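You operate a simulated robot arm through the tools that you are given. There is no shell and no other tool. Be economical: measure what you need, move in short steps, check, and stop when the job is done.

Carry out the task below with a simulated two-armed robot. There is one attempt and no reset: what you move stays moved.

Task
Take the yellow cap and put it in the grey tub on the long table. Then turn the stirrer dial to 3. Then put the blue cap on top of the brown carton on the long table. Then take the bottle on the island top behind the shelf and put it away on the side bench. Then take the marker and leave it on the shelf of the side table. Then put the beaker from the island top by the keyboard on the second left store shelf from the bottom. Then push the fridge door shut. Then shut the left sliding door. Then put the green brush on the island top by the keyboard away on the counter under the pegboard. Then press the phone six key two times. Then push the pens drawer shut. Then put the card on the island top before the rack away on the long table. Then open the middle left side drawer, take the blue cloth on the island top behind the shelf and put it away in the inside of the middle left side drawer and shut the drawer again. Then pull the bottom far drawer open. The order counts. Set down upright: bottle, beaker.

Only the result counts: the job must be done as asked and must still hold three seconds after the hand-in. Knocking over, shifting, dropping, spilling or breaking anything else fails it. Lids that push on must go on centred and level and be pressed home; caps that screw on are set level and turned clockwise until they are tight. Flat cloth is picked up by pressing the open fingertips on it (5 to 10 N) and closing them slowly along it; thin cloth reads only 2 to 8 mm in the jaws.

Robot
Two 7-joint arms with two-finger parallel grippers on one trunk, on a base that drives. Base frame: it is fixed to the floor where the robot stands at the start and does not move with it; the origin is under the middle of the robot, x ahead of it, y to its left, z up; the surface under the hand at the start is at about z = 86. Units: cm, rad, N and s.
The left shoulder is at the start at [5, 18.7, 118.6], the right one opposite. With the tool pointing down near the work surface each hand reaches from about 10 to 66 cm from the robot's upright axis, wherever it stands, measured 20 degrees to its own side. Places, roughly: beaker [400, -50, 100]; blue cap (4x4x2 cm) [40, -70, 90]; blue cloth (7x10x3 cm) [400, 90, 90]; bottle (6x6x14 cm) [400, 180, 90]; bottom far drawer [410, 170, 20]; card [300, 25, 100]; carton [50, -100, 100]; counter under the pegboard [700, -50, 90]; fridge door [500, 320, 60]; green brush (8x4x12 cm) [390, -70, 90]; grey tub (12x12x9 cm) [50, 0, 90]; inside of the middle left side drawer [50, 370, 40]; left sliding door [400, 360, 130]; long table [70, -30, 90]; marker (14x2x2 cm) [410, -30, 90]; middle left side drawer [50, 360, 50]; pens drawer [280, -10, 80]; phone six key [310, -70, 90]; second left store shelf [290, 380, 50]; shelf of the side table [580, 370, 30]; side bench [140, 370, 90]; stirrer dial [90, -40, 90]; yellow cap (4x4x2 cm) [60, -10, 90]. Payload 3.43 kg a hand.
The tool frame of a hand sits at the grasp point between the pads (the TCP): z along the fingers, y along the line on which they close. The tips reach 3 cm beyond it. The gripper opens to 9.4 cm. The fingers are 2.8 cm wide and 1 cm thick; the gripper's body (5 by 9.6 cm) begins 5.5 cm behind the TCP.
Orientation is that of the tool frame in the base frame, as a unit quaternion [x, y, z, w]. With the fingers straight down and closing along the base's y, the tool's x points along the base's -x, its y along +y and its z along -z.

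Tools
- The arms move only by the tool jog_arm. It takes "left_moves", "right_moves" or both (then of equal length, played together; a hand with none holds still); each is a list that holds one entry, the list of rows, each a list of 6 numbers: the shift along the tool's x, y, z in cm, then the turn, a rotation vector about the tool's x, y, z in rad. In form: [[[x, y, z, wx, wy, wz], ...]]. A call has 1 to 8 rows; each row shifts and turns the commanded pose from where the row before left it, along the tool's axes as they then stand. "left_jaw" and "right_jaw" are, for a hand that has rows, the closure, from 0 (fully open) to 1 (shut), set as the call begins (left out, the last holds). Each row takes 0.2 s and may step no farther than 5 cm and 0.15 rad from the row before; otherwise, or with a gripper value out of range, the whole call is refused. A pose out of reach is approached as far as the arm can. The call stops where the force on the tool passes 40 N (or 10 N more than at its start, if that is more) or the arm is blocked; 0.2 s more then pass. Each finger travels about 15.3 cm/s and halts on what it meets, pressing with about 21 N; the grip force reading is that of the motor and also rises with nothing between the fingers. The clock runs only during rows and for 0.2 s after the last one: add rows that do not move to give the fingers time. It gives the time, the measured TCP pose, the force on the tool (base axes), the opening and the grip force at its end, in the units of the frame above (readings bear some noise), with the torque about the TCP (base axes, N m) and any sound that the robot's microphone picked up.
- Cameras (640 x 400 px; columns grow to the right, rows downward): "scene" is now at [12.47, -5.02, 133.63]; the picture's right is [-0.61, -0.79, 0.00], its down [-0.53, 0.42, -0.74] and it looks along [0.58, -0.45, -0.68] (base axes); focal length 262 px, centre (320, 200). "left" rides on the left gripper at [7.6, -1.4, -10.2] in its tool frame; the picture's right is [0.18, 0.98, 0.00], its down [-0.75, 0.14, -0.64] and it looks along [-0.63, 0.12, 0.77] (tool axes); focal length 243 px, centre (320, 200). "right" rides on the right gripper at [7.6, 1.4, -10.2] in its tool frame; the picture's right is [-0.18, 0.98, 0.00], its down [-0.75, -0.14, -0.64] and it looks along [-0.63, -0.12, 0.77] (tool axes); focal length 243 px, centre (320, 200). There is no depth. A picture from a camera that has moved, and an enlarged one, comes with that camera's place and axes in the base frame and with its lens.
- grab_frame(camera): a new picture of that camera. It takes no simulated time.
- slide_trunk(by): slides the trunk up (or, below 0, down) by that many cm; the arms and the scene camera ride with it, the base frame stays. It gives what a move gives, with no picture.
- drive_base(legs): drives the robot by 1 to 6 legs, each [ahead, left, turn to the left] in cm, cm and rad, along the robot's own axes; the way and the turn of a leg run together, so that a leg with both is an arc; at most 150 cm and 3.142 rad a leg. The arms and the cameras ride along, it lands a little off, and it stops where it bumps. It gives what a move gives.
- turn_head(pan, tilt): turns the head with the scene camera to pan (to the left, within 1.396 rad either way) and tilt (down, from -0.506 to 1.204), counted from straight ahead of the robot. It gives what a move gives.
- enlarge(camera, box): a new picture of the part [left, top, right, bottom] of that camera's present view, enlarged. It takes no simulated time.
- hand_in(): hands the job in; it is judged then, once.

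Go step by step. Nothing tells you exact positions but the pictures and the camera data: compare them with the known pose of the tool, close in by small moves and look again before you grip or let go. The budget is 567 turns and 370 pictures, counting those below and the enlarged ones. Unless the task says otherwise, let go and move clear before handing in, and close with one line.

The tools are called after "Request:" as a command line: name --argument value ..., lists and objects as JSON in quotes. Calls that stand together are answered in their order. jog_arm: Moves the arms, as the interface text tells. Its arguments: {"type":"object","properties":{"left_moves":{"type":"array","items":{"type":"array","items":{"type":"array","items":{"type":"number"}}}},"left_jaw":{"type":"number"},"right_moves":{"type":"array","items":{"type":"array","items":{"type":"array","items":{"type":"number"}}}},"right_jaw":{"type":"number"}},"required":[]} The other tools are called the same way: slide_trunk (by) slides the trunk up or down; drive_base (legs) drives the base; turn_head (pan, tilt) turns the head that bears the scene camera; grab_frame (camera) takes a picture; enlarge (camera, box) takes an enlarged picture of a part of a camera's view; hand_in () hands the job in.

At the start:

```text
t: 0.0
left_eef_pos: [39.66, -7.9, 108.66]
left_tool_rot: [-0.001, 1.0, 0.0, 0.001]
left_contact_force: [-0.4, -1.0, 0.0]
left_ft_torque: [-0.01, 0.05, 0.03]
left_finger_gap: 9.43
left_finger_force: 0.1
right_eef_pos: [31.85, -40.49, 110.99]
right_tool_rot: [0.0, 1.0, 0.001, 0.0]
right_contact_force: [-1.1, -0.5, -0.5]
right_ft_torque: [-0.01, -0.01, 0.02]
right_finger_gap: 9.42
right_finger_force: 0.2
trunk travel left (down, up): [-40.1, 3.0]
robot x, y, heading: [-0.28, 0.25, 0.004]
head pan, tilt: [-0.661, 0.744]
```

scene: 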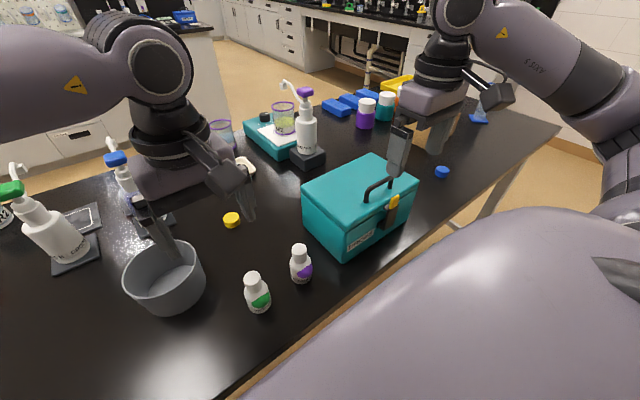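
right: 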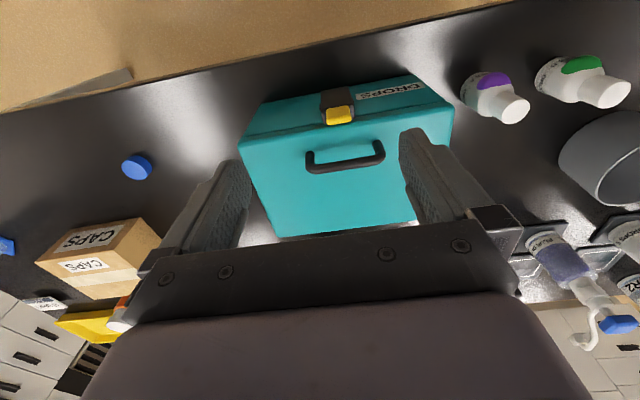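
left: 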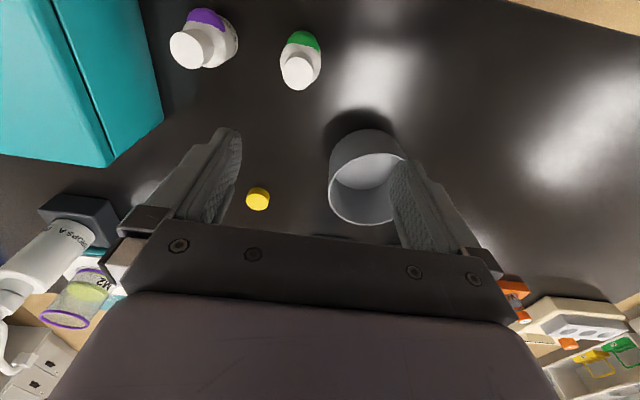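

I see the yellow cap at about [59.8, -14.7, 87] and the grey tub's centre at about [47.5, 0.7]. I'll look closer at the stirrer and the right end of the table before moving.

Request:
enlarge --camera "scene" --box '[200, 60, 360, 180]'

Request:
enlarge --camera "scene" --box '[310, 50, 530, 200]'

Request:
enlarge --camera "left" --box '[220, 100, 460, 250]'

```text
3.33 times, centred on (280, 120) of scene
camera zoom: at [12.47, -5.02, 133.63], right [-0.61, -0.79, 0.0], down [-0.53, 0.42, -0.74], along [0.58, -0.45, -0.68], focal length 872 px, centre (453, 467)
```

zoom: 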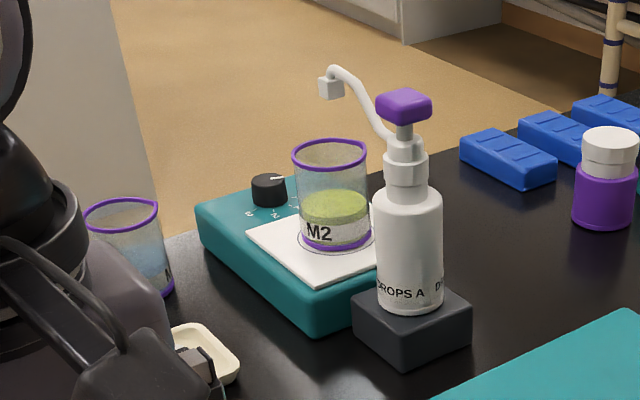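

```text
2.67 times, centred on (420, 125) of scene
camera zoom: at [12.47, -5.02, 133.63], right [-0.61, -0.79, 0.0], down [-0.53, 0.42, -0.74], along [0.58, -0.45, -0.68], focal length 697 px, centre (53, 400)
```

zoom: 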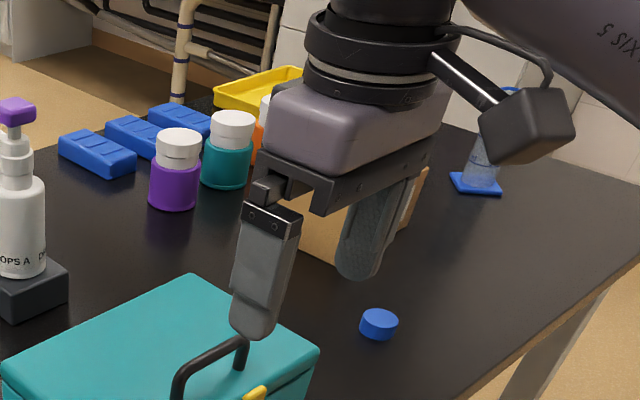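

```text
2.67 times, centred on (340, 175) of left
camera zoom: at [31.99, -9.5, 119.01], right [-0.19, 0.98, 0.0], down [0.75, 0.14, 0.64], along [0.63, 0.12, -0.77], focal length 647 px, centre (267, 267)
```

zoom: 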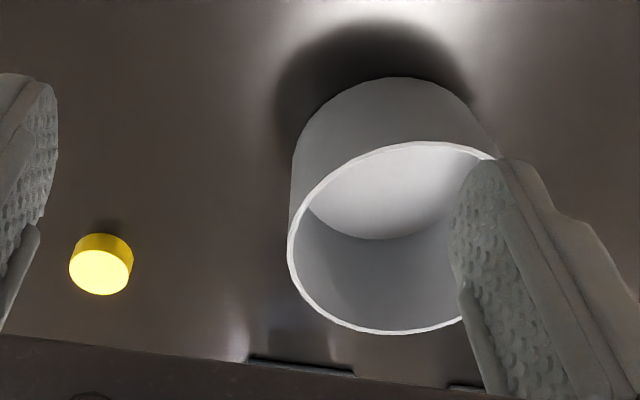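

The stirrer's dial sits on its far end with marks around it, so I'll do that from the far side of the table later. First the left hand moves up and aside while the right hand goes over the yellow cap.

Request:
jog_arm --left_moves '[[[0, 0, -4, 0, 0, 0], [0, 5, 0, 0, 0, 0], [0, 5, 0, 0, 0, 0], [0, 5, 0, 0, 0, 0], [0, 5, 0, 0, 0, 0], [0, 0, 0, 0, 0, 0], [0, 0, 0, 0, 0, 0], [0, 0, 0, 0, 0, 0]]]' --right_moves '[[[0, 0, -3, 0, 0, 0], [-3.5, 3.4, 0, 0, 0, 0], [-3.5, 3.4, 0, 0, 0, 0], [-3.5, 3.4, 0, 0, 0, 0], [-3.5, 3.4, 0, 0, 0, 0], [-3.5, 3.4, 0, 0, 0, 0], [-3.5, 3.4, 0, 0, 0, 0], [-3.5, 3.4, 0, 0, 0, 0]]]'

```text
t: 1.8
left_eef_pos: [39.51, 12.14, 112.9]
left_tool_rot: [-0.001, 1.0, -0.001, 0.0]
left_contact_force: [-0.2, 0.4, -0.3]
left_ft_torque: [0.02, 0.01, -0.02]
left_finger_gap: 9.43
left_finger_force: 0.1
right_eef_pos: [56.21, -16.5, 113.97]
right_tool_rot: [-0.001, 1.0, -0.001, 0.0]
right_contact_force: [0.3, -0.3, -0.3]
right_ft_torque: [0.0, 0.0, -0.01]
right_finger_gap: 9.39
right_finger_force: 0.0
trunk travel left (down, up): [-40.1, 3.0]
robot x, y, heading: [-0.16, 0.28, -0.001]
head pan, tilt: [-0.661, 0.744]
```

The right hand is close to above the cap. I'll centre it and lower to z≈96, then look.

Request:
jog_arm --right_moves '[[[-3.6, 1.8, 0, 0, 0, 0], [0, 0, 5, 0, 0, 0], [0, 0, 5, 0, 0, 0], [0, 0, 5, 0, 0, 0], [0, 0, 3, 0, 0, 0], [0, 0, 0, 0, 0, 0]]]'

Request:
grab_frame --camera "right"

Request:
grab_frame --camera "scene"

```text
t: 3.2
left_eef_pos: [39.47, 12.03, 112.97]
left_tool_rot: [-0.001, 1.0, 0.0, 0.001]
left_contact_force: [-0.1, 0.1, -0.5]
left_ft_torque: [0.0, -0.02, -0.03]
left_finger_gap: 9.4
left_finger_force: 0.1
right_eef_pos: [59.98, -14.75, 95.88]
right_tool_rot: [-0.001, 1.0, 0.0, -0.001]
right_contact_force: [-0.2, 0.5, 0.4]
right_ft_torque: [0.03, -0.01, 0.01]
right_finger_gap: 9.38
right_finger_force: 0.1
trunk travel left (down, up): [-40.1, 3.0]
robot x, y, heading: [-0.27, -0.15, 0.004]
head pan, tilt: [-0.661, 0.744]
```

```text
363 pictures are left
camera right: at [52.29, -13.21, 106.14], right [0.18, 0.98, 0.0], down [0.75, -0.14, 0.64], along [0.63, -0.12, -0.77], focal length 243 px, centre (320, 200)
```

right: 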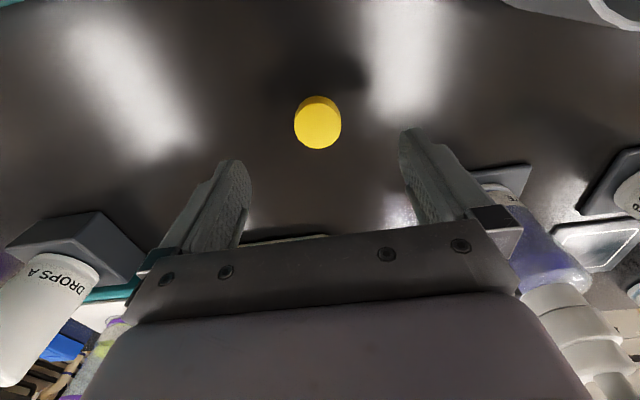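

```text
362 pictures are left
camera scene: at [12.46, -5.02, 133.63], right [-0.61, -0.79, 0.0], down [-0.53, 0.42, -0.74], along [0.58, -0.45, -0.68], focal length 262 px, centre (320, 200)
```

scene: 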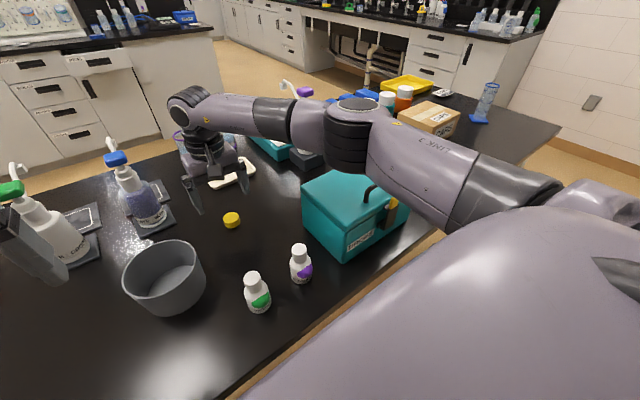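

The cap is centred under the right hand. I'll lower and close.

Request:
jog_arm --right_moves '[[[0, 0, 4, 0, 0, 0], [0, 0, 2.3, 0, 0, 0], [0, 0, 0, 0, 0, 0]]]'

Request:
jog_arm --right_moves '[[[0, 0, 0, 0, 0, 0], [0, 0, 0, 0, 0, 0], [0, 0, 0, 0, 0, 0]]]' --right_jaw 1

```text
t: 4.0
left_eef_pos: [39.5, 12.0, 112.88]
left_tool_rot: [-0.001, 1.0, 0.0, 0.0]
left_contact_force: [-0.1, 0.0, -0.3]
left_ft_torque: [0.03, 0.02, 0.05]
left_finger_gap: 9.4
left_finger_force: 0.1
right_eef_pos: [59.89, -14.52, 89.67]
right_tool_rot: [0.0, 1.0, 0.0, -0.001]
right_contact_force: [0.0, 0.4, 0.2]
right_ft_torque: [0.01, 0.02, -0.01]
right_finger_gap: 9.4
right_finger_force: 0.1
trunk travel left (down, up): [-40.1, 3.0]
robot x, y, heading: [-0.11, -0.23, -0.001]
head pan, tilt: [-0.661, 0.744]
```

```text
t: 4.8
left_eef_pos: [39.48, 12.02, 112.85]
left_tool_rot: [0.0, 1.0, 0.0, 0.0]
left_contact_force: [-0.4, -1.3, -0.4]
left_ft_torque: [0.01, -0.05, -0.04]
left_finger_gap: 9.39
left_finger_force: 0.0
right_eef_pos: [59.93, -14.56, 89.67]
right_tool_rot: [0.0, 1.0, 0.0, 0.0]
right_contact_force: [-0.5, 1.1, -0.1]
right_ft_torque: [-0.01, 0.01, 0.02]
right_finger_gap: 3.31
right_finger_force: 20.9
trunk travel left (down, up): [-40.1, 3.0]
robot x, y, heading: [-0.19, 0.34, -0.005]
head pan, tilt: [-0.661, 0.744]
```

The cap is gripped (3.3 cm). I'll lift it and carry it over the tub, with the left hand moving further aside.

Request:
jog_arm --left_moves '[[[0, 4.5, 0, 0, 0, 0], [0, 4.5, 0, 0, 0, 0], [0, 4, 0, 0, 0, 0], [0, 0, 0, 0, 0, 0], [0, 0, 0, 0, 0, 0], [0, 0, 0, 0, 0, 0], [0, 0, 0, 0, 0, 0], [0, 0, 0, 0, 0, 0]]]' --right_moves '[[[0, 0, -5, 0, 0, 0], [0, 0, -5, 0, 0, 0], [0, 0, -4, 0, 0, 0], [2.93, 3.7, 0, 0, 0, 0], [2.93, 3.7, 0, 0, 0, 0], [2.93, 3.7, 0, 0, 0, 0], [2.93, 3.7, 0, 0, 0, 0], [0, 0, 0, 0, 0, 0]]]'

Request:
grab_frame --camera "right"

Request:
grab_frame --camera "scene"

```text
t: 6.6
left_eef_pos: [39.68, 25.01, 112.65]
left_tool_rot: [-0.001, 1.0, -0.001, 0.0]
left_contact_force: [0.1, 0.5, -0.3]
left_ft_torque: [-0.03, 0.0, 0.01]
left_finger_gap: 9.41
left_finger_force: 0.0
right_eef_pos: [48.36, -0.07, 103.87]
right_tool_rot: [0.0, 1.0, 0.0, 0.0]
right_contact_force: [0.4, 0.7, -0.5]
right_ft_torque: [-0.01, -0.02, 0.01]
right_finger_gap: 3.3
right_finger_force: 20.4
trunk travel left (down, up): [-40.1, 3.0]
robot x, y, heading: [-0.25, 0.05, 0.003]
head pan, tilt: [-0.661, 0.744]
```

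```text
361 pictures are left
camera right: at [40.64, 1.45, 114.1], right [0.18, 0.98, 0.0], down [0.75, -0.14, 0.64], along [0.63, -0.12, -0.77], focal length 243 px, centre (320, 200)
```

right: 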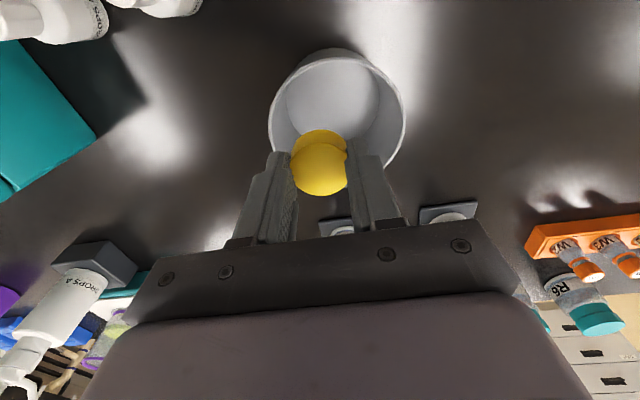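

```text
360 pictures are left
camera scene: at [12.48, -5.05, 133.63], right [-0.61, -0.79, 0.0], down [-0.53, 0.42, -0.74], along [0.58, -0.45, -0.68], focal length 262 px, centre (320, 200)
```

scene: 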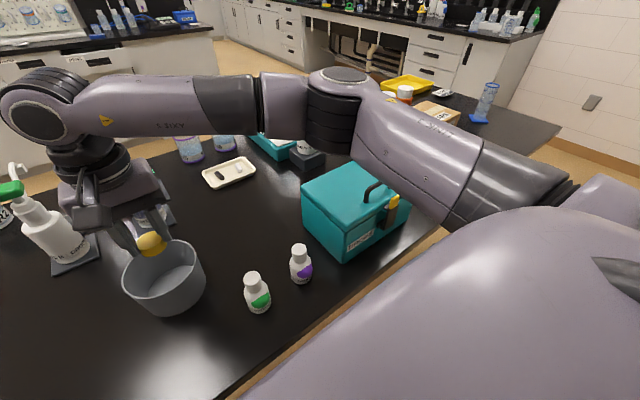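

The tub's centre is about [48, 1.2]. I'll shift slightly, lower the cap into the tub, and open a little.

Request:
jog_arm --right_moves '[[[0.3, 1.2, 0, 0, 0, 0], [0, 0, 5, 0, 0, 0], [0, 0, 5, 0, 0, 0], [0, 0, 1.5, 0, 0, 0], [0, 0, 0, 0, 0, 0]]]'

Request:
jog_arm --right_moves '[[[0, 0, 0, 0, 0, 0], [0, 0, 0, 0, 0, 0]]]' --right_jaw 0.45

Request:
jog_arm --right_moves '[[[0, 0, -4, 0, 0, 0], [0, 0, -5, 0, 0, 0], [0, 0, -5, 0, 0, 0], [0, 0, -5, 0, 0, 0], [0, 0, 0, 0, 0, 0]]]'

Request:
grab_frame --camera "right"

```text
t: 7.8
left_eef_pos: [39.57, 24.91, 112.65]
left_tool_rot: [-0.001, 1.0, 0.0, 0.0]
left_contact_force: [0.2, 0.4, 0.7]
left_ft_torque: [0.02, 0.02, 0.03]
left_finger_gap: 9.42
left_finger_force: 0.0
right_eef_pos: [48.0, 1.19, 92.31]
right_tool_rot: [0.001, 1.0, 0.0, 0.0]
right_contact_force: [-0.6, -0.8, 0.7]
right_ft_torque: [0.02, 0.02, -0.02]
right_finger_gap: 3.31
right_finger_force: 21.4
trunk travel left (down, up): [-40.1, 3.0]
robot x, y, heading: [-0.07, -0.16, -0.001]
head pan, tilt: [-0.661, 0.744]
```

```text
t: 8.4
left_eef_pos: [39.68, 25.02, 112.72]
left_tool_rot: [-0.001, 1.0, 0.001, 0.0]
left_contact_force: [-0.7, 0.1, -0.7]
left_ft_torque: [0.03, -0.02, -0.01]
left_finger_gap: 9.4
left_finger_force: 0.1
right_eef_pos: [48.04, 1.08, 92.41]
right_tool_rot: [-0.001, 1.0, 0.0, 0.0]
right_contact_force: [0.3, -0.6, 0.4]
right_ft_torque: [-0.01, 0.0, -0.03]
right_finger_gap: 5.18
right_finger_force: 0.2
trunk travel left (down, up): [-40.1, 3.0]
robot x, y, heading: [-0.12, 0.2, -0.004]
head pan, tilt: [-0.661, 0.744]
```

```text
t: 9.6
left_eef_pos: [39.62, 25.0, 112.65]
left_tool_rot: [-0.001, 1.0, 0.0, -0.001]
left_contact_force: [-0.1, -0.2, 0.0]
left_ft_torque: [-0.01, -0.02, 0.02]
left_finger_gap: 9.42
left_finger_force: 0.1
right_eef_pos: [48.09, 1.28, 111.34]
right_tool_rot: [0.0, 1.0, 0.0, 0.0]
right_contact_force: [-0.1, 0.5, 0.6]
right_ft_torque: [-0.02, 0.02, 0.04]
right_finger_gap: 5.18
right_finger_force: 0.1
trunk travel left (down, up): [-40.1, 3.0]
robot x, y, heading: [0.14, 0.09, 0.006]
head pan, tilt: [-0.661, 0.744]
```

```text
359 pictures are left
camera right: at [40.52, 2.73, 121.59], right [0.18, 0.98, 0.0], down [0.75, -0.14, 0.64], along [0.63, -0.12, -0.77], focal length 243 px, centre (320, 200)
```

right: 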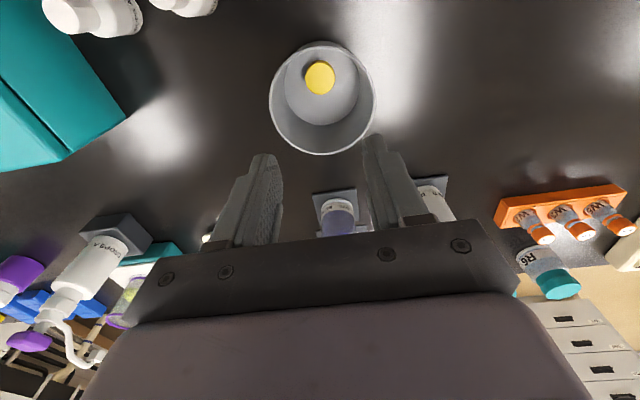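

The yellow cap lies in the tub. I'll tuck both hands in near the body, then look around to plan the drive to the far side of the table.

Request:
jog_arm --left_moves '[[[3, 0, -3, 0, 0, 0], [3, 0, -3, 0, 0, 0], [3, 0, -2, 0, 0, 0], [3, 0, 0, 0, 0, 0], [0, 0, 0, 0, 0, 0], [0, 0, 0, 0, 0, 0], [0, 0, 0, 0, 0, 0], [0, 0, 0, 0, 0, 0]]]' --right_moves '[[[2.8, -3.8, -1, 0, 0, 0], [2.8, -3.8, -1, 0, 0, 0], [2.8, -3.8, -1, 0, 0, 0], [2.8, -3.8, -1, 0, 0, 0], [2.8, -3.8, -1, 0, 0, 0], [2.8, -3.8, -1, 0, 0, 0], [2.8, -3.8, -1, 0, 0, 0], [0, -2, -2, 0, 0, 0]]]' --right_jaw 0

Request:
turn_head --pan 0 --tilt 0.35

Request:
grab_frame --camera "scene"

Request:
turn_head --pan -1.2 --tilt 0.35

Request:
grab_frame --camera "scene"

Request:
turn_head --pan 1.2 --tilt 0.35

Request:
grab_frame --camera "scene"

```text
t: 11.4
left_eef_pos: [27.44, 25.02, 120.51]
left_tool_rot: [-0.001, 1.0, 0.0, 0.0]
left_contact_force: [0.1, 1.2, 0.7]
left_ft_torque: [-0.01, -0.04, 0.0]
left_finger_gap: 9.39
left_finger_force: 0.1
right_eef_pos: [28.19, -27.49, 119.92]
right_tool_rot: [-0.001, 1.0, 0.001, 0.0]
right_contact_force: [0.6, -0.1, -0.1]
right_ft_torque: [0.0, 0.0, 0.03]
right_finger_gap: 9.38
right_finger_force: 0.1
trunk travel left (down, up): [-40.1, 3.0]
robot x, y, heading: [0.01, 0.19, -0.003]
head pan, tilt: [-0.661, 0.744]
```

```text
t: 12.4
left_eef_pos: [27.59, 24.96, 120.58]
left_tool_rot: [-0.001, 1.0, 0.0, 0.0]
left_contact_force: [0.2, -0.7, -0.8]
left_ft_torque: [-0.02, -0.02, 0.02]
left_finger_gap: 9.4
left_finger_force: 0.0
right_eef_pos: [28.27, -27.39, 120.06]
right_tool_rot: [0.001, 1.0, 0.0, 0.0]
right_contact_force: [0.8, 0.4, 0.7]
right_ft_torque: [-0.03, 0.02, -0.01]
right_finger_gap: 9.39
right_finger_force: 0.1
trunk travel left (down, up): [-40.1, 3.0]
robot x, y, heading: [-0.41, 0.29, 0.004]
head pan, tilt: [0.0, 0.351]
```

```text
358 pictures are left
camera scene: at [15.21, 0.08, 137.13], right [0.0, -1.0, 0.0], down [-0.34, 0.0, -0.94], along [0.94, 0.0, -0.34], focal length 262 px, centre (320, 200)
```

scene: 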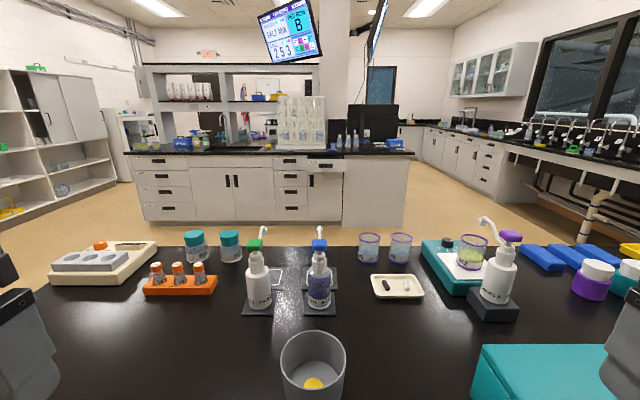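

```text
t: 13.8
left_eef_pos: [27.61, 24.95, 120.42]
left_tool_rot: [-0.002, 1.0, -0.001, 0.001]
left_contact_force: [-0.7, 0.2, -0.7]
left_ft_torque: [0.02, 0.01, 0.0]
left_finger_gap: 9.37
left_finger_force: 0.1
right_eef_pos: [28.2, -27.3, 120.01]
right_tool_rot: [0.001, 1.0, 0.0, 0.0]
right_contact_force: [0.2, -0.2, -0.4]
right_ft_torque: [0.01, 0.04, 0.01]
right_finger_gap: 9.4
right_finger_force: 0.1
trunk travel left (down, up): [-40.1, 3.0]
robot x, y, heading: [-0.23, -0.03, 0.004]
head pan, tilt: [-1.201, 0.351]
```

```text
357 pictures are left
camera scene: at [9.27, -8.59, 137.14], right [-0.93, -0.36, 0.0], down [-0.12, 0.32, -0.94], along [0.34, -0.88, -0.34], focal length 262 px, centre (320, 200)
```

scene: 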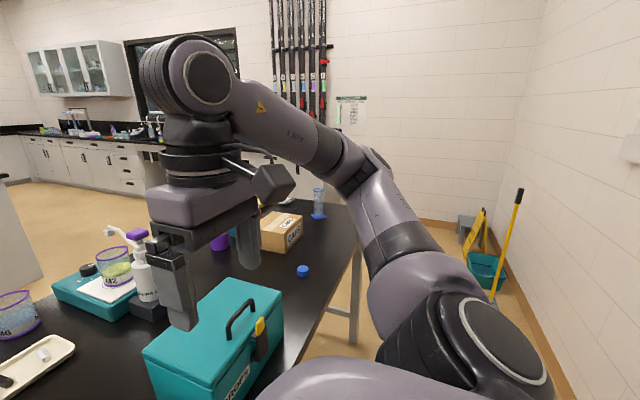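

```text
t: 16.0
left_eef_pos: [27.62, 25.1, 120.52]
left_tool_rot: [0.0, 1.0, 0.0, 0.0]
left_contact_force: [0.4, -0.6, 0.5]
left_ft_torque: [-0.01, 0.01, 0.01]
left_finger_gap: 9.41
left_finger_force: 0.0
right_eef_pos: [28.11, -27.46, 120.08]
right_tool_rot: [0.0, 1.0, -0.001, 0.0]
right_contact_force: [0.1, -0.4, -0.4]
right_ft_torque: [-0.02, 0.01, 0.02]
right_finger_gap: 9.42
right_finger_force: 0.0
trunk travel left (down, up): [-40.1, 3.0]
robot x, y, heading: [0.0, -0.13, 0.002]
head pan, tilt: [1.201, 0.351]
```

```text
356 pictures are left
camera scene: at [9.27, 8.77, 137.14], right [0.93, -0.36, 0.0], down [-0.12, -0.32, -0.94], along [0.34, 0.88, -0.34], focal length 262 px, centre (320, 200)
```

scene: 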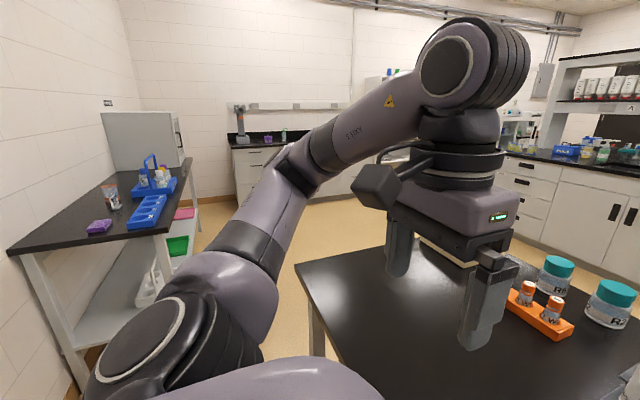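

The table spans about x 27–104, y −137–85, with plenty of room round its right end. I'll drive around that end to the far side.

Request:
turn_head --pan -0.4 --tilt 0.5

Request:
drive_base --legs '[[-6, 0, 0], [0, -150, 0], [0, -38, 0]]'

Request:
grab_frame --camera "scene"

```text
t: 17.7
left_eef_pos: [27.6, 25.02, 120.45]
left_tool_rot: [-0.001, 1.0, 0.0, 0.0]
left_contact_force: [0.3, -0.3, -0.4]
left_ft_torque: [-0.02, -0.02, 0.02]
left_finger_gap: 9.42
left_finger_force: 0.0
right_eef_pos: [28.3, -27.45, 120.08]
right_tool_rot: [-0.001, 1.0, -0.001, 0.0]
right_contact_force: [0.3, 0.3, -0.2]
right_ft_torque: [-0.01, -0.06, -0.03]
right_finger_gap: 9.45
right_finger_force: 0.0
trunk travel left (down, up): [-40.1, 3.0]
robot x, y, heading: [0.21, 0.22, 0.002]
head pan, tilt: [-0.4, 0.499]
```

```text
t: 34.9
left_eef_pos: [24.96, -160.09, 120.45]
left_tool_rot: [-0.024, 1.0, 0.0, 0.0]
left_contact_force: [0.4, -0.1, 0.2]
left_ft_torque: [0.01, -0.01, -0.05]
left_finger_gap: 9.4
left_finger_force: 0.0
right_eef_pos: [28.23, -212.48, 119.98]
right_tool_rot: [-0.023, 1.0, 0.0, -0.001]
right_contact_force: [-0.3, 0.4, 0.0]
right_ft_torque: [0.02, -0.01, -0.03]
right_finger_gap: 9.42
right_finger_force: 0.0
trunk travel left (down, up): [-40.1, 3.0]
robot x, y, heading: [-1.37, -186.42, 0.049]
head pan, tilt: [-0.4, 0.499]
```

```text
355 pictures are left
camera scene: at [13.06, -189.21, 135.77], right [-0.35, -0.94, 0.0], down [-0.45, 0.17, -0.88], along [0.82, -0.3, -0.48], focal length 262 px, centre (320, 200)
```

scene: 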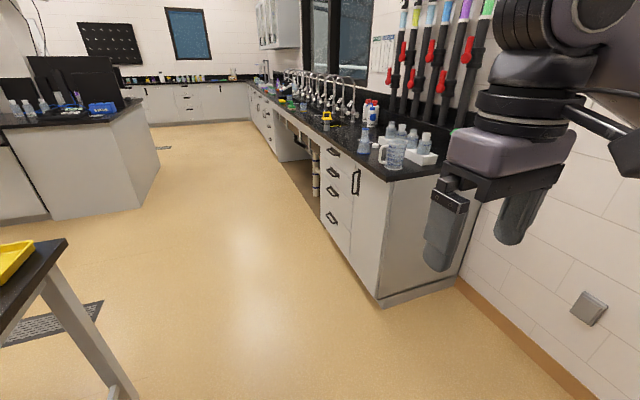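

The way past the table's end is clear, with the wall bench corner at about y −262. I'll go on round to the far side, then turn to face back toward the table.

Request:
drive_base --legs '[[60, -15, -0.049], [92, 0, 0], [0, 145, 0], [0, 0, 3.14]]'

Request:
turn_head --pan 0 --tilt 0.7

Request:
grab_frame --camera "scene"

```text
t: 62.6
left_eef_pos: [120.33, -81.59, 120.57]
left_tool_rot: [1.0, 0.025, 0.0, 0.0]
left_contact_force: [-0.4, -0.7, 0.0]
left_ft_torque: [-0.03, 0.01, -0.02]
left_finger_gap: 9.42
left_finger_force: 0.0
right_eef_pos: [117.09, -29.27, 120.07]
right_tool_rot: [1.0, 0.025, 0.001, 0.001]
right_contact_force: [0.0, -0.2, -0.5]
right_ft_torque: [0.06, 0.03, 0.02]
right_finger_gap: 9.4
right_finger_force: 0.1
trunk travel left (down, up): [-40.1, 3.0]
robot x, y, heading: [146.69, -55.24, -3.09]
head pan, tilt: [-0.4, 0.499]
```

```text
t: 63.5
left_eef_pos: [120.37, -81.64, 120.52]
left_tool_rot: [1.0, 0.025, 0.001, 0.0]
left_contact_force: [0.3, 0.5, -1.2]
left_ft_torque: [0.0, 0.02, 0.0]
left_finger_gap: 9.39
left_finger_force: 0.0
right_eef_pos: [117.09, -29.37, 120.06]
right_tool_rot: [1.0, 0.025, 0.0, 0.0]
right_contact_force: [-0.8, -0.3, -0.7]
right_ft_torque: [-0.04, 0.01, 0.0]
right_finger_gap: 9.41
right_finger_force: 0.1
trunk travel left (down, up): [-40.1, 3.0]
robot x, y, heading: [146.71, -55.25, -3.087]
head pan, tilt: [0.0, 0.7]
```

```text
354 pictures are left
camera scene: at [132.41, -55.88, 134.0], right [-0.05, 1.0, 0.0], down [0.64, 0.03, -0.77], along [-0.76, -0.04, -0.64], focal length 262 px, centre (320, 200)
```

scene: 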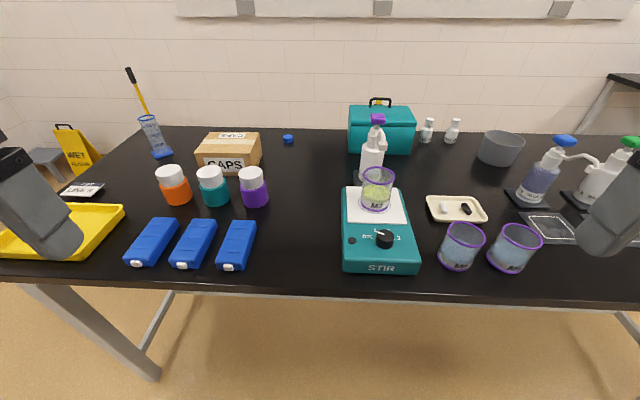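

Request:
enlarge --camera "scene" --box '[330, 190, 430, 280]'

```text
4.44 times, centred on (380, 235) of scene
camera zoom: at [132.41, -55.88, 134.0], right [-0.05, 1.0, 0.0], down [0.64, 0.03, -0.77], along [-0.76, -0.04, -0.64], focal length 1162 px, centre (53, 44)
```

zoom: 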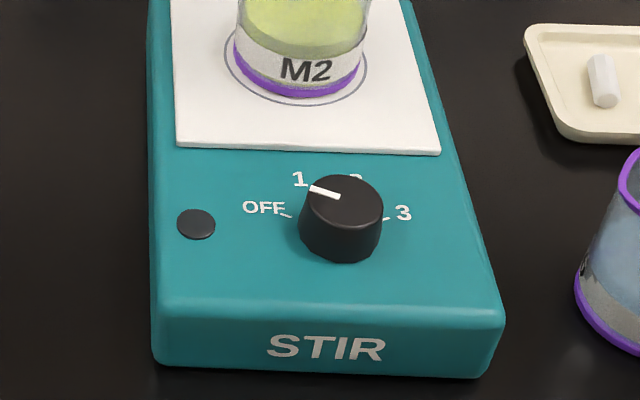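

The dial knob is at about [94.3, -43.8], top z≈93, pointing at OFF with 3 clockwise on the other side. I'll bring the right hand above it.

Request:
jog_arm --right_moves '[[[-3.9, 2.2, 0, 0, 0, 0], [-3.9, 2.2, 0, 0, 0, 0], [-3.9, 2.2, 0, 0, 0, 0], [-3.9, 2.2, 1, 0, 0, 0], [-3.9, 2.2, 4, 0, 0, 0], [-2, 1.1, 4, 0, 0, 0], [-2, 1.1, 4, 0, 0, 0], [0, 0, 0, 0, 0, 0]]]'

Request:
grab_frame --camera "right"

```text
refused: row 5 steps farther than a row can; nothing moved
```

```text
352 pictures are left
camera right: at [124.73, -30.33, 130.23], right [-0.13, -0.99, 0.0], down [-0.76, 0.1, 0.64], along [-0.64, 0.09, -0.77], focal length 243 px, centre (320, 200)
```

right: 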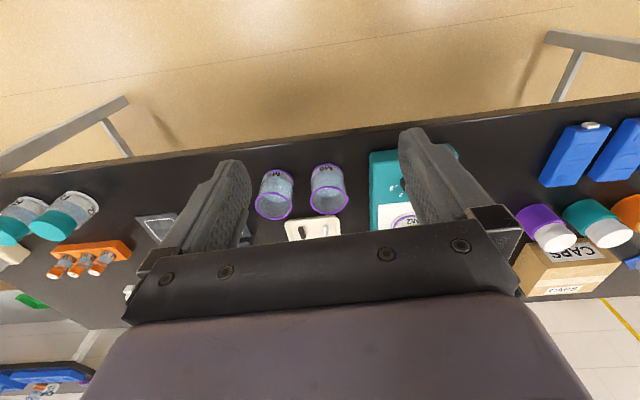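

Request:
jog_arm --right_moves '[[[-4.2, 2.4, 0, 0, 0, 0], [-4.2, 2.4, 0, 0, 0, 0], [-4.2, 2.4, 0, 0, 0, 0], [-4.2, 2.4, 1, 0, 0, 0], [-3.9, 2.2, 2, 0, 0, 0], [-2.8, 1.4, 3.5, 0, 0, 0], [0, 0, 4.8, 0, 0, 0], [0, 0, 4.5, 0, 0, 0]]]'

Request:
grab_frame --camera "right"

Request:
enlarge --camera "scene" --box '[330, 160, 430, 280]'

```text
t: 65.3
left_eef_pos: [120.2, -81.59, 120.49]
left_tool_rot: [1.0, 0.025, 0.0, 0.0]
left_contact_force: [-0.2, 0.2, 0.5]
left_ft_torque: [-0.03, 0.01, 0.0]
left_finger_gap: 9.38
left_finger_force: 0.0
right_eef_pos: [94.06, -43.45, 104.27]
right_tool_rot: [1.0, 0.025, 0.0, 0.0]
right_contact_force: [-1.0, 0.7, -0.1]
right_ft_torque: [0.01, 0.0, 0.01]
right_finger_gap: 9.37
right_finger_force: 0.0
trunk travel left (down, up): [-40.1, 3.0]
robot x, y, heading: [146.72, -55.08, -3.093]
head pan, tilt: [0.0, 0.7]
```

```text
351 pictures are left
camera right: at [101.84, -44.52, 114.54], right [-0.13, -0.99, 0.0], down [-0.76, 0.1, 0.64], along [-0.64, 0.09, -0.77], focal length 243 px, centre (320, 200)
```

right: 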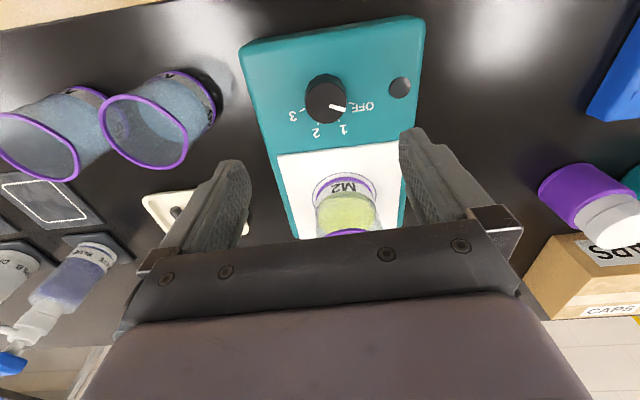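

```text
3.33 times, centred on (380, 220) of scene
camera zoom: at [132.38, -55.89, 134.0], right [-0.05, 1.0, 0.0], down [0.64, 0.03, -0.76], along [-0.76, -0.04, -0.64], focal length 872 px, centre (120, 133)
```

zoom: 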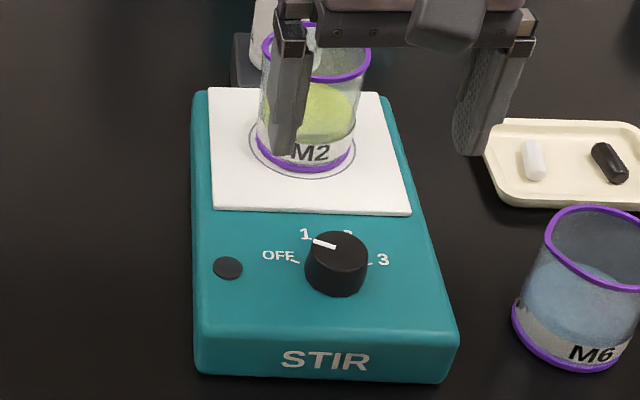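

Request:
enlarge --camera "right" --box '[260, 50, 400, 150]'

```text
4.00 times, centred on (330, 100) of right
camera zoom: at [101.84, -44.52, 114.54], right [-0.13, -0.99, 0.0], down [-0.76, 0.1, 0.64], along [-0.64, 0.09, -0.77], focal length 970 px, centre (280, 600)
```

zoom: 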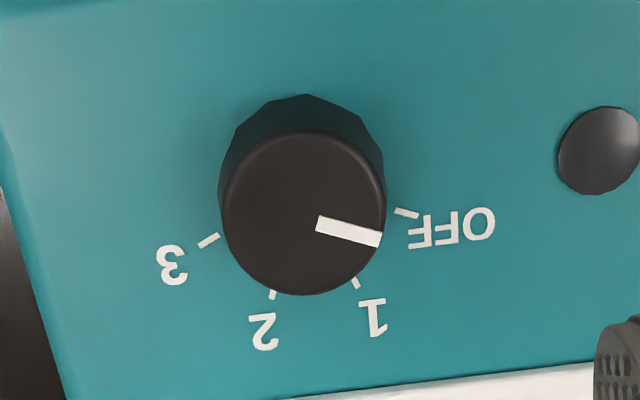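

The knob's centre comes out at [94.7, -44.0], radius 1.8, and OFF to 3 is about 130° clockwise. I'll turn it in three grips of about 43° each, starting with the hand pre-turned anticlockwise.

Request:
jog_arm --right_moves '[[[0.6, 0.6, 0, 0, 0, 0], [0, 0, 0, 0, 0, -0.127], [0, 0, 0, 0, 0, -0.127], [0, 0, 0, 0, 0, -0.126], [0, 0, 4, 0, 0, 0], [0, 0, 4, 0, 0, 0], [0, 0, 1.6, 0, 0, 0], [0, 0, 0, 0, 0, 0]]]' --right_jaw 0.35

Request:
grab_frame --camera "right"

Request:
enlarge --camera "scene" --box '[330, 160, 430, 280]'

```text
t: 67.1
left_eef_pos: [120.22, -81.67, 120.48]
left_tool_rot: [1.0, 0.025, 0.0, 0.0]
left_contact_force: [0.9, -0.1, 0.0]
left_ft_torque: [-0.01, 0.02, 0.01]
left_finger_gap: 9.4
left_finger_force: 0.1
right_eef_pos: [94.74, -44.24, 94.59]
right_tool_rot: [0.977, 0.213, 0.0, 0.0]
right_contact_force: [0.0, -0.4, 0.3]
right_ft_torque: [-0.02, -0.03, 0.02]
right_finger_gap: 6.11
right_finger_force: 0.0
trunk travel left (down, up): [-40.1, 3.0]
robot x, y, heading: [146.86, -54.87, -3.09]
head pan, tilt: [0.0, 0.7]
```

```text
348 pictures are left
camera right: at [102.27, -42.32, 104.81], right [0.24, -0.97, 0.0], down [-0.74, -0.19, 0.64], along [-0.62, -0.16, -0.77], focal length 243 px, centre (320, 200)
```

right: 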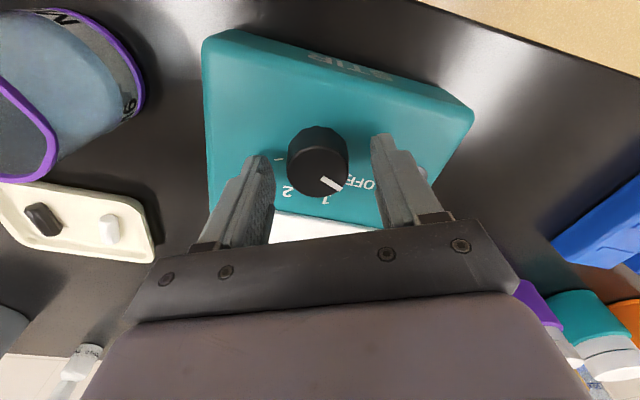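

```text
3.33 times, centred on (380, 220) of scene
camera zoom: at [132.42, -55.89, 134.0], right [-0.05, 1.0, 0.0], down [0.64, 0.03, -0.76], along [-0.76, -0.04, -0.64], focal length 872 px, centre (120, 133)
```

zoom: 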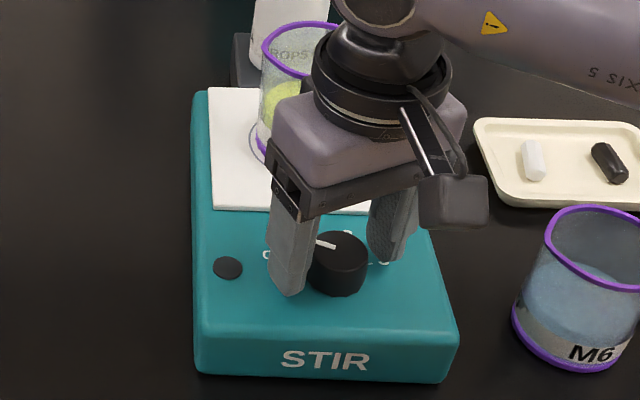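

The fingers straddle the knob. I'll close, then turn clockwise 0.758 rad.

Request:
jog_arm --right_moves '[[[0, 0, 0, 0, 0, 0], [0, 0, 0, 0, 0, 0], [0, 0, 0, 0, 0, 0.126], [0, 0, 0, 0, 0, 0.126], [0, 0, 0, 0, 0, 0.126], [0, 0, 0, 0, 0, 0.126], [0, 0, 0, 0, 0, 0.127], [0, 0, 0, 0, 0, 0.127]]]' --right_jaw 1

Request:
enlarge --camera "scene" --box '[330, 160, 430, 280]'

```text
t: 68.9
left_eef_pos: [120.18, -81.47, 120.48]
left_tool_rot: [1.0, 0.025, -0.001, 0.0]
left_contact_force: [-0.3, -1.1, -0.4]
left_ft_torque: [-0.03, -0.01, -0.03]
left_finger_gap: 9.4
left_finger_force: 0.1
right_eef_pos: [94.68, -44.17, 94.6]
right_tool_rot: [0.986, -0.166, -0.001, 0.0]
right_contact_force: [-11.9, 11.7, 3.4]
right_ft_torque: [0.23, -0.14, -0.02]
right_finger_gap: 3.71
right_finger_force: 44.9
trunk travel left (down, up): [-40.1, 3.0]
robot x, y, heading: [146.65, -55.26, -3.089]
head pan, tilt: [0.0, 0.7]
```

```text
3.33 times, centred on (380, 220) of scene
camera zoom: at [132.3, -55.76, 133.99], right [-0.05, 1.0, 0.0], down [0.64, 0.03, -0.76], along [-0.76, -0.04, -0.64], focal length 872 px, centre (120, 133)
```

zoom: 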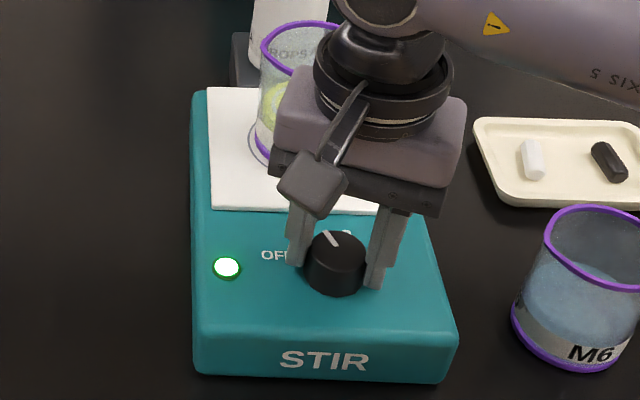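

It turned and the stirrer's lamp came on. I'll release, turn back, and regrip for the second step.

Request:
jog_arm --right_moves '[[[0, 0, 0, 0, 0, 0], [0, 0, 0, 0, 0, 0], [0, 0, 0, 0, 0, -0.126], [0, 0, 0, 0, 0, -0.126], [0, 0, 0, 0, 0, -0.126], [0, 0, 0, 0, 0, -0.126], [0, 0, 0, 0, 0, -0.127], [0, 0, 0, 0, 0, -0.127]]]' --right_jaw 0.4

Request:
jog_arm --right_moves '[[[0, 0, 0, 0, 0, 0], [0, 0, 0, 0, 0, 0], [0, 0, 0, 0, 0, 0.126], [0, 0, 0, 0, 0, 0.126], [0, 0, 0, 0, 0, 0.126], [0, 0, 0, 0, 0, 0.126], [0, 0, 0, 0, 0, 0.127], [0, 0, 0, 0, 0, 0.127]]]' --right_jaw 1

Request:
jog_arm --right_moves '[[[0, 0, 0, 0, 0, 0], [0, 0, 0, 0, 0, 0], [0, 0, 0, 0, 0, -0.126], [0, 0, 0, 0, 0, -0.126], [0, 0, 0, 0, 0, -0.126], [0, 0, 0, 0, 0, -0.126], [0, 0, 0, 0, 0, -0.127], [0, 0, 0, 0, 0, -0.127]]]' --right_jaw 0.3

Request:
enlarge --camera "right" --box '[240, 90, 400, 220]'

```text
t: 70.7
left_eef_pos: [120.39, -81.6, 120.54]
left_tool_rot: [1.0, 0.026, -0.001, -0.001]
left_contact_force: [0.4, -0.4, 0.4]
left_ft_torque: [-0.04, -0.02, -0.05]
left_finger_gap: 9.41
left_finger_force: 0.1
right_eef_pos: [94.98, -44.27, 94.58]
right_tool_rot: [0.977, 0.215, 0.0, 0.0]
right_contact_force: [-0.4, 0.3, 0.3]
right_ft_torque: [-0.04, 0.01, 0.01]
right_finger_gap: 5.65
right_finger_force: 0.1
trunk travel left (down, up): [-40.1, 3.0]
robot x, y, heading: [146.7, -54.94, -3.089]
head pan, tilt: [0.0, 0.7]
```

```text
t: 72.5
left_eef_pos: [120.27, -81.56, 120.43]
left_tool_rot: [1.0, 0.026, -0.001, 0.0]
left_contact_force: [1.2, 0.5, -0.7]
left_ft_torque: [-0.01, 0.01, -0.01]
left_finger_gap: 9.39
left_finger_force: 0.1
right_eef_pos: [94.73, -43.99, 94.66]
right_tool_rot: [0.986, -0.165, 0.0, 0.001]
right_contact_force: [-10.7, 7.9, 4.5]
right_ft_torque: [0.14, 0.16, 0.0]
right_finger_gap: 3.66
right_finger_force: 44.7
trunk travel left (down, up): [-40.1, 3.0]
robot x, y, heading: [146.36, -55.1, -3.092]
head pan, tilt: [0.0, 0.7]
```

```text
t: 74.3
left_eef_pos: [120.39, -81.48, 120.53]
left_tool_rot: [1.0, 0.026, 0.0, 0.0]
left_contact_force: [0.1, -0.6, 1.6]
left_ft_torque: [-0.02, 0.0, -0.02]
left_finger_gap: 9.37
left_finger_force: 0.1
right_eef_pos: [95.12, -44.21, 94.68]
right_tool_rot: [0.977, 0.214, -0.001, -0.001]
right_contact_force: [0.0, -0.5, -0.4]
right_ft_torque: [0.01, -0.01, 0.02]
right_finger_gap: 6.59
right_finger_force: 0.1
trunk travel left (down, up): [-40.1, 3.0]
robot x, y, heading: [146.76, -55.41, -3.093]
head pan, tilt: [0.0, 0.7]
```

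```text
3.08 times, centred on (320, 155) of right
camera zoom: at [102.41, -42.3, 104.87], right [0.25, -0.97, 0.0], down [-0.74, -0.19, 0.64], along [-0.62, -0.16, -0.77], focal length 746 px, centre (320, 338)
```

zoom: 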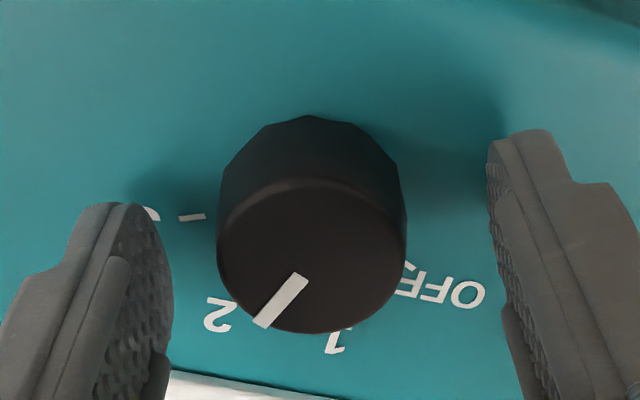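

The pointer is now near 2. I'll do the third step and check.

Request:
jog_arm --right_moves '[[[-0.3, 0.1, 0, 0, 0, 0], [0, 0, 0, 0, 0, 0], [0, 0, 0, 0, 0, 0.126], [0, 0, 0, 0, 0, 0.126], [0, 0, 0, 0, 0, 0.126], [0, 0, 0, 0, 0, 0.126], [0, 0, 0, 0, 0, 0.127], [0, 0, 0, 0, 0, 0.127]]]' --right_jaw 1

Request:
jog_arm --right_moves '[[[0, 0, 0, 0, 0, 0], [0, 0, 0, 0, 0, 0], [0, 0, -4, 0, 0, 0], [0, 0, -4, 0, 0, 0], [0, 0, -4, 0, 0, -0.126], [0, 0, 0, 0, 0, -0.126], [0, 0, 0, 0, 0, -0.126], [0, 0, 0, 0, 0, 0]]]' --right_jaw 0.3

Request:
enlarge --camera "right" --box '[260, 50, 400, 150]'

Request:
enlarge --camera "scene" --box '[330, 190, 430, 280]'

```text
t: 76.1
left_eef_pos: [120.42, -81.32, 120.58]
left_tool_rot: [1.0, 0.027, -0.001, 0.0]
left_contact_force: [-0.2, 0.2, -0.3]
left_ft_torque: [0.0, -0.02, 0.06]
left_finger_gap: 9.4
left_finger_force: 0.1
right_eef_pos: [94.88, -44.21, 94.67]
right_tool_rot: [0.986, -0.165, 0.002, -0.003]
right_contact_force: [5.0, 24.3, 6.8]
right_ft_torque: [0.36, -1.27, 0.0]
right_finger_gap: 3.68
right_finger_force: 44.9
trunk travel left (down, up): [-40.1, 3.0]
robot x, y, heading: [146.4, -55.48, -3.092]
head pan, tilt: [0.0, 0.7]
```

```text
t: 77.9
left_eef_pos: [120.39, -81.67, 120.5]
left_tool_rot: [1.0, 0.025, 0.0, 0.0]
left_contact_force: [1.5, 0.5, 0.6]
left_ft_torque: [0.01, 0.03, 0.02]
left_finger_gap: 9.42
left_finger_force: 0.1
right_eef_pos: [94.68, -44.43, 106.64]
right_tool_rot: [1.0, 0.027, -0.001, 0.0]
right_contact_force: [0.2, -0.9, 0.6]
right_ft_torque: [0.01, -0.02, 0.03]
right_finger_gap: 6.6
right_finger_force: 0.0
trunk travel left (down, up): [-40.1, 3.0]
robot x, y, heading: [146.31, -55.13, -3.094]
head pan, tilt: [0.0, 0.7]
```

```text
4.00 times, centred on (330, 100) of right
camera zoom: at [102.34, -45.44, 116.89], right [-0.13, -0.99, 0.0], down [-0.76, 0.1, 0.64], along [-0.64, 0.09, -0.77], focal length 970 px, centre (280, 600)
```

zoom: 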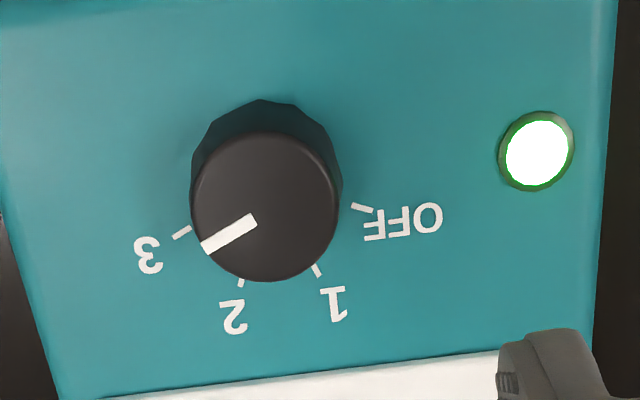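

```text
4.44 times, centred on (380, 235) of scene
camera zoom: at [132.41, -55.89, 134.0], right [-0.05, 1.0, 0.0], down [0.64, 0.03, -0.76], along [-0.76, -0.04, -0.64], focal length 1162 px, centre (53, 44)
```

zoom: 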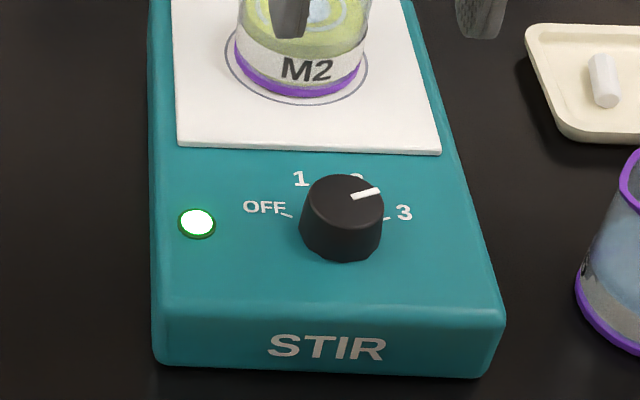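

The dial points right along the 3 tick. Next I'll tuck the right hand, and go back around to the front side for the blue cap at about [40, -71.5].

Request:
jog_arm --right_moves '[[[0, 0, -4.8, 0, 0, 0], [3.8, -2.35, -1.45, 0, 0, 0], [3.8, -2.35, -1.45, 0, 0, 0], [3.8, -2.35, -1.45, 0, 0, 0], [3.8, -2.35, -1.45, 0, 0, 0], [3.8, -2.35, -1.45, 0, 0, 0], [3.8, -2.35, -1.45, 0, 0, 0], [0, 0, 0, 0, 0, 0]]]' --right_jaw 0

Request:
drive_base --legs '[[0, 0, 3.09], [0, -149, 0]]'

```text
t: 79.7
left_eef_pos: [120.37, -81.7, 120.46]
left_tool_rot: [1.0, 0.026, 0.0, 0.0]
left_contact_force: [0.2, -0.6, -0.3]
left_ft_torque: [-0.02, 0.01, 0.03]
left_finger_gap: 9.41
left_finger_force: 0.0
right_eef_pos: [116.78, -29.14, 120.24]
right_tool_rot: [1.0, 0.025, 0.001, 0.0]
right_contact_force: [0.0, -0.5, 0.5]
right_ft_torque: [-0.04, -0.05, -0.01]
right_finger_gap: 9.4
right_finger_force: 0.0
trunk travel left (down, up): [-40.1, 3.0]
robot x, y, heading: [146.98, -55.46, -3.091]
head pan, tilt: [0.0, 0.7]
```

```text
t: 100.3
left_eef_pos: [176.46, -179.35, 120.59]
left_tool_rot: [-0.017, 1.0, 0.0, 0.0]
left_contact_force: [0.5, -0.3, 0.0]
left_ft_torque: [0.01, -0.02, -0.02]
left_finger_gap: 9.39
left_finger_force: 0.1
right_eef_pos: [179.15, -231.91, 120.33]
right_tool_rot: [-0.017, 1.0, 0.0, -0.001]
right_contact_force: [-0.3, -0.6, 0.2]
right_ft_torque: [0.02, 0.02, 0.0]
right_finger_gap: 9.39
right_finger_force: 0.1
trunk travel left (down, up): [-40.1, 3.0]
robot x, y, heading: [149.57, -205.28, 0.035]
head pan, tilt: [0.0, 0.7]
```

Request:
drive_base --legs '[[-95, 2, -0.035], [-56, 20, 0], [0, 115, 0]]'

Request:
turn_head --pan -0.3 --tilt 0.75

Request:
grab_frame --camera "scene"

Request:
grab_frame --camera "right"

```text
t: 118.1
left_eef_pos: [26.9, -45.44, 120.43]
left_tool_rot: [0.002, 1.0, 0.001, 0.0]
left_contact_force: [0.4, 0.3, -0.5]
left_ft_torque: [-0.01, -0.01, 0.0]
left_finger_gap: 9.39
left_finger_force: 0.1
right_eef_pos: [27.49, -98.02, 120.19]
right_tool_rot: [0.003, 1.0, 0.0, 0.0]
right_contact_force: [0.1, -0.1, 1.0]
right_ft_torque: [0.02, 0.03, 0.0]
right_finger_gap: 9.41
right_finger_force: 0.0
trunk travel left (down, up): [-40.1, 3.0]
robot x, y, heading: [-0.98, -70.34, -0.003]
head pan, tilt: [0.0, 0.7]
```

```text
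t: 118.9
left_eef_pos: [26.89, -45.44, 120.54]
left_tool_rot: [0.003, 1.0, 0.0, 0.0]
left_contact_force: [-0.7, 0.4, 0.6]
left_ft_torque: [-0.01, -0.01, -0.02]
left_finger_gap: 9.38
left_finger_force: 0.1
right_eef_pos: [27.53, -98.01, 120.24]
right_tool_rot: [0.003, 1.0, 0.0, 0.0]
right_contact_force: [-0.6, -0.6, -1.3]
right_ft_torque: [-0.02, 0.02, 0.02]
right_finger_gap: 9.4
right_finger_force: 0.1
trunk travel left (down, up): [-40.1, 3.0]
robot x, y, heading: [-0.73, -70.27, -0.003]
head pan, tilt: [-0.3, 0.75]
```

```text
342 pictures are left
camera scene: at [12.99, -72.73, 133.57], right [-0.3, -0.95, 0.0], down [-0.65, 0.2, -0.73], along [0.7, -0.22, -0.68], focal length 262 px, centre (320, 200)
```

scene: 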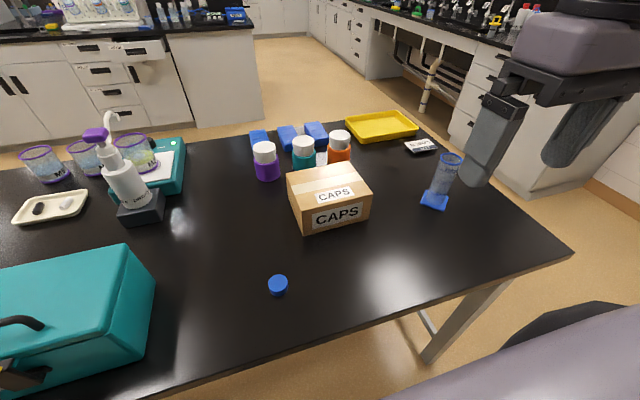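

```text
341 pictures are left
camera right: at [19.88, -96.5, 130.48], right [0.19, 0.98, 0.0], down [0.75, -0.15, 0.64], along [0.63, -0.12, -0.77], focal length 243 px, centre (320, 200)
```

right: 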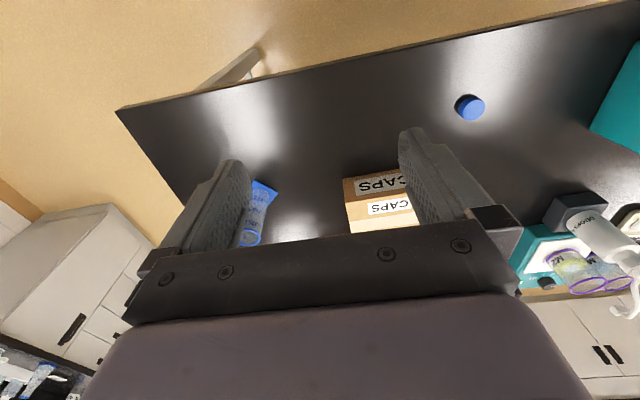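

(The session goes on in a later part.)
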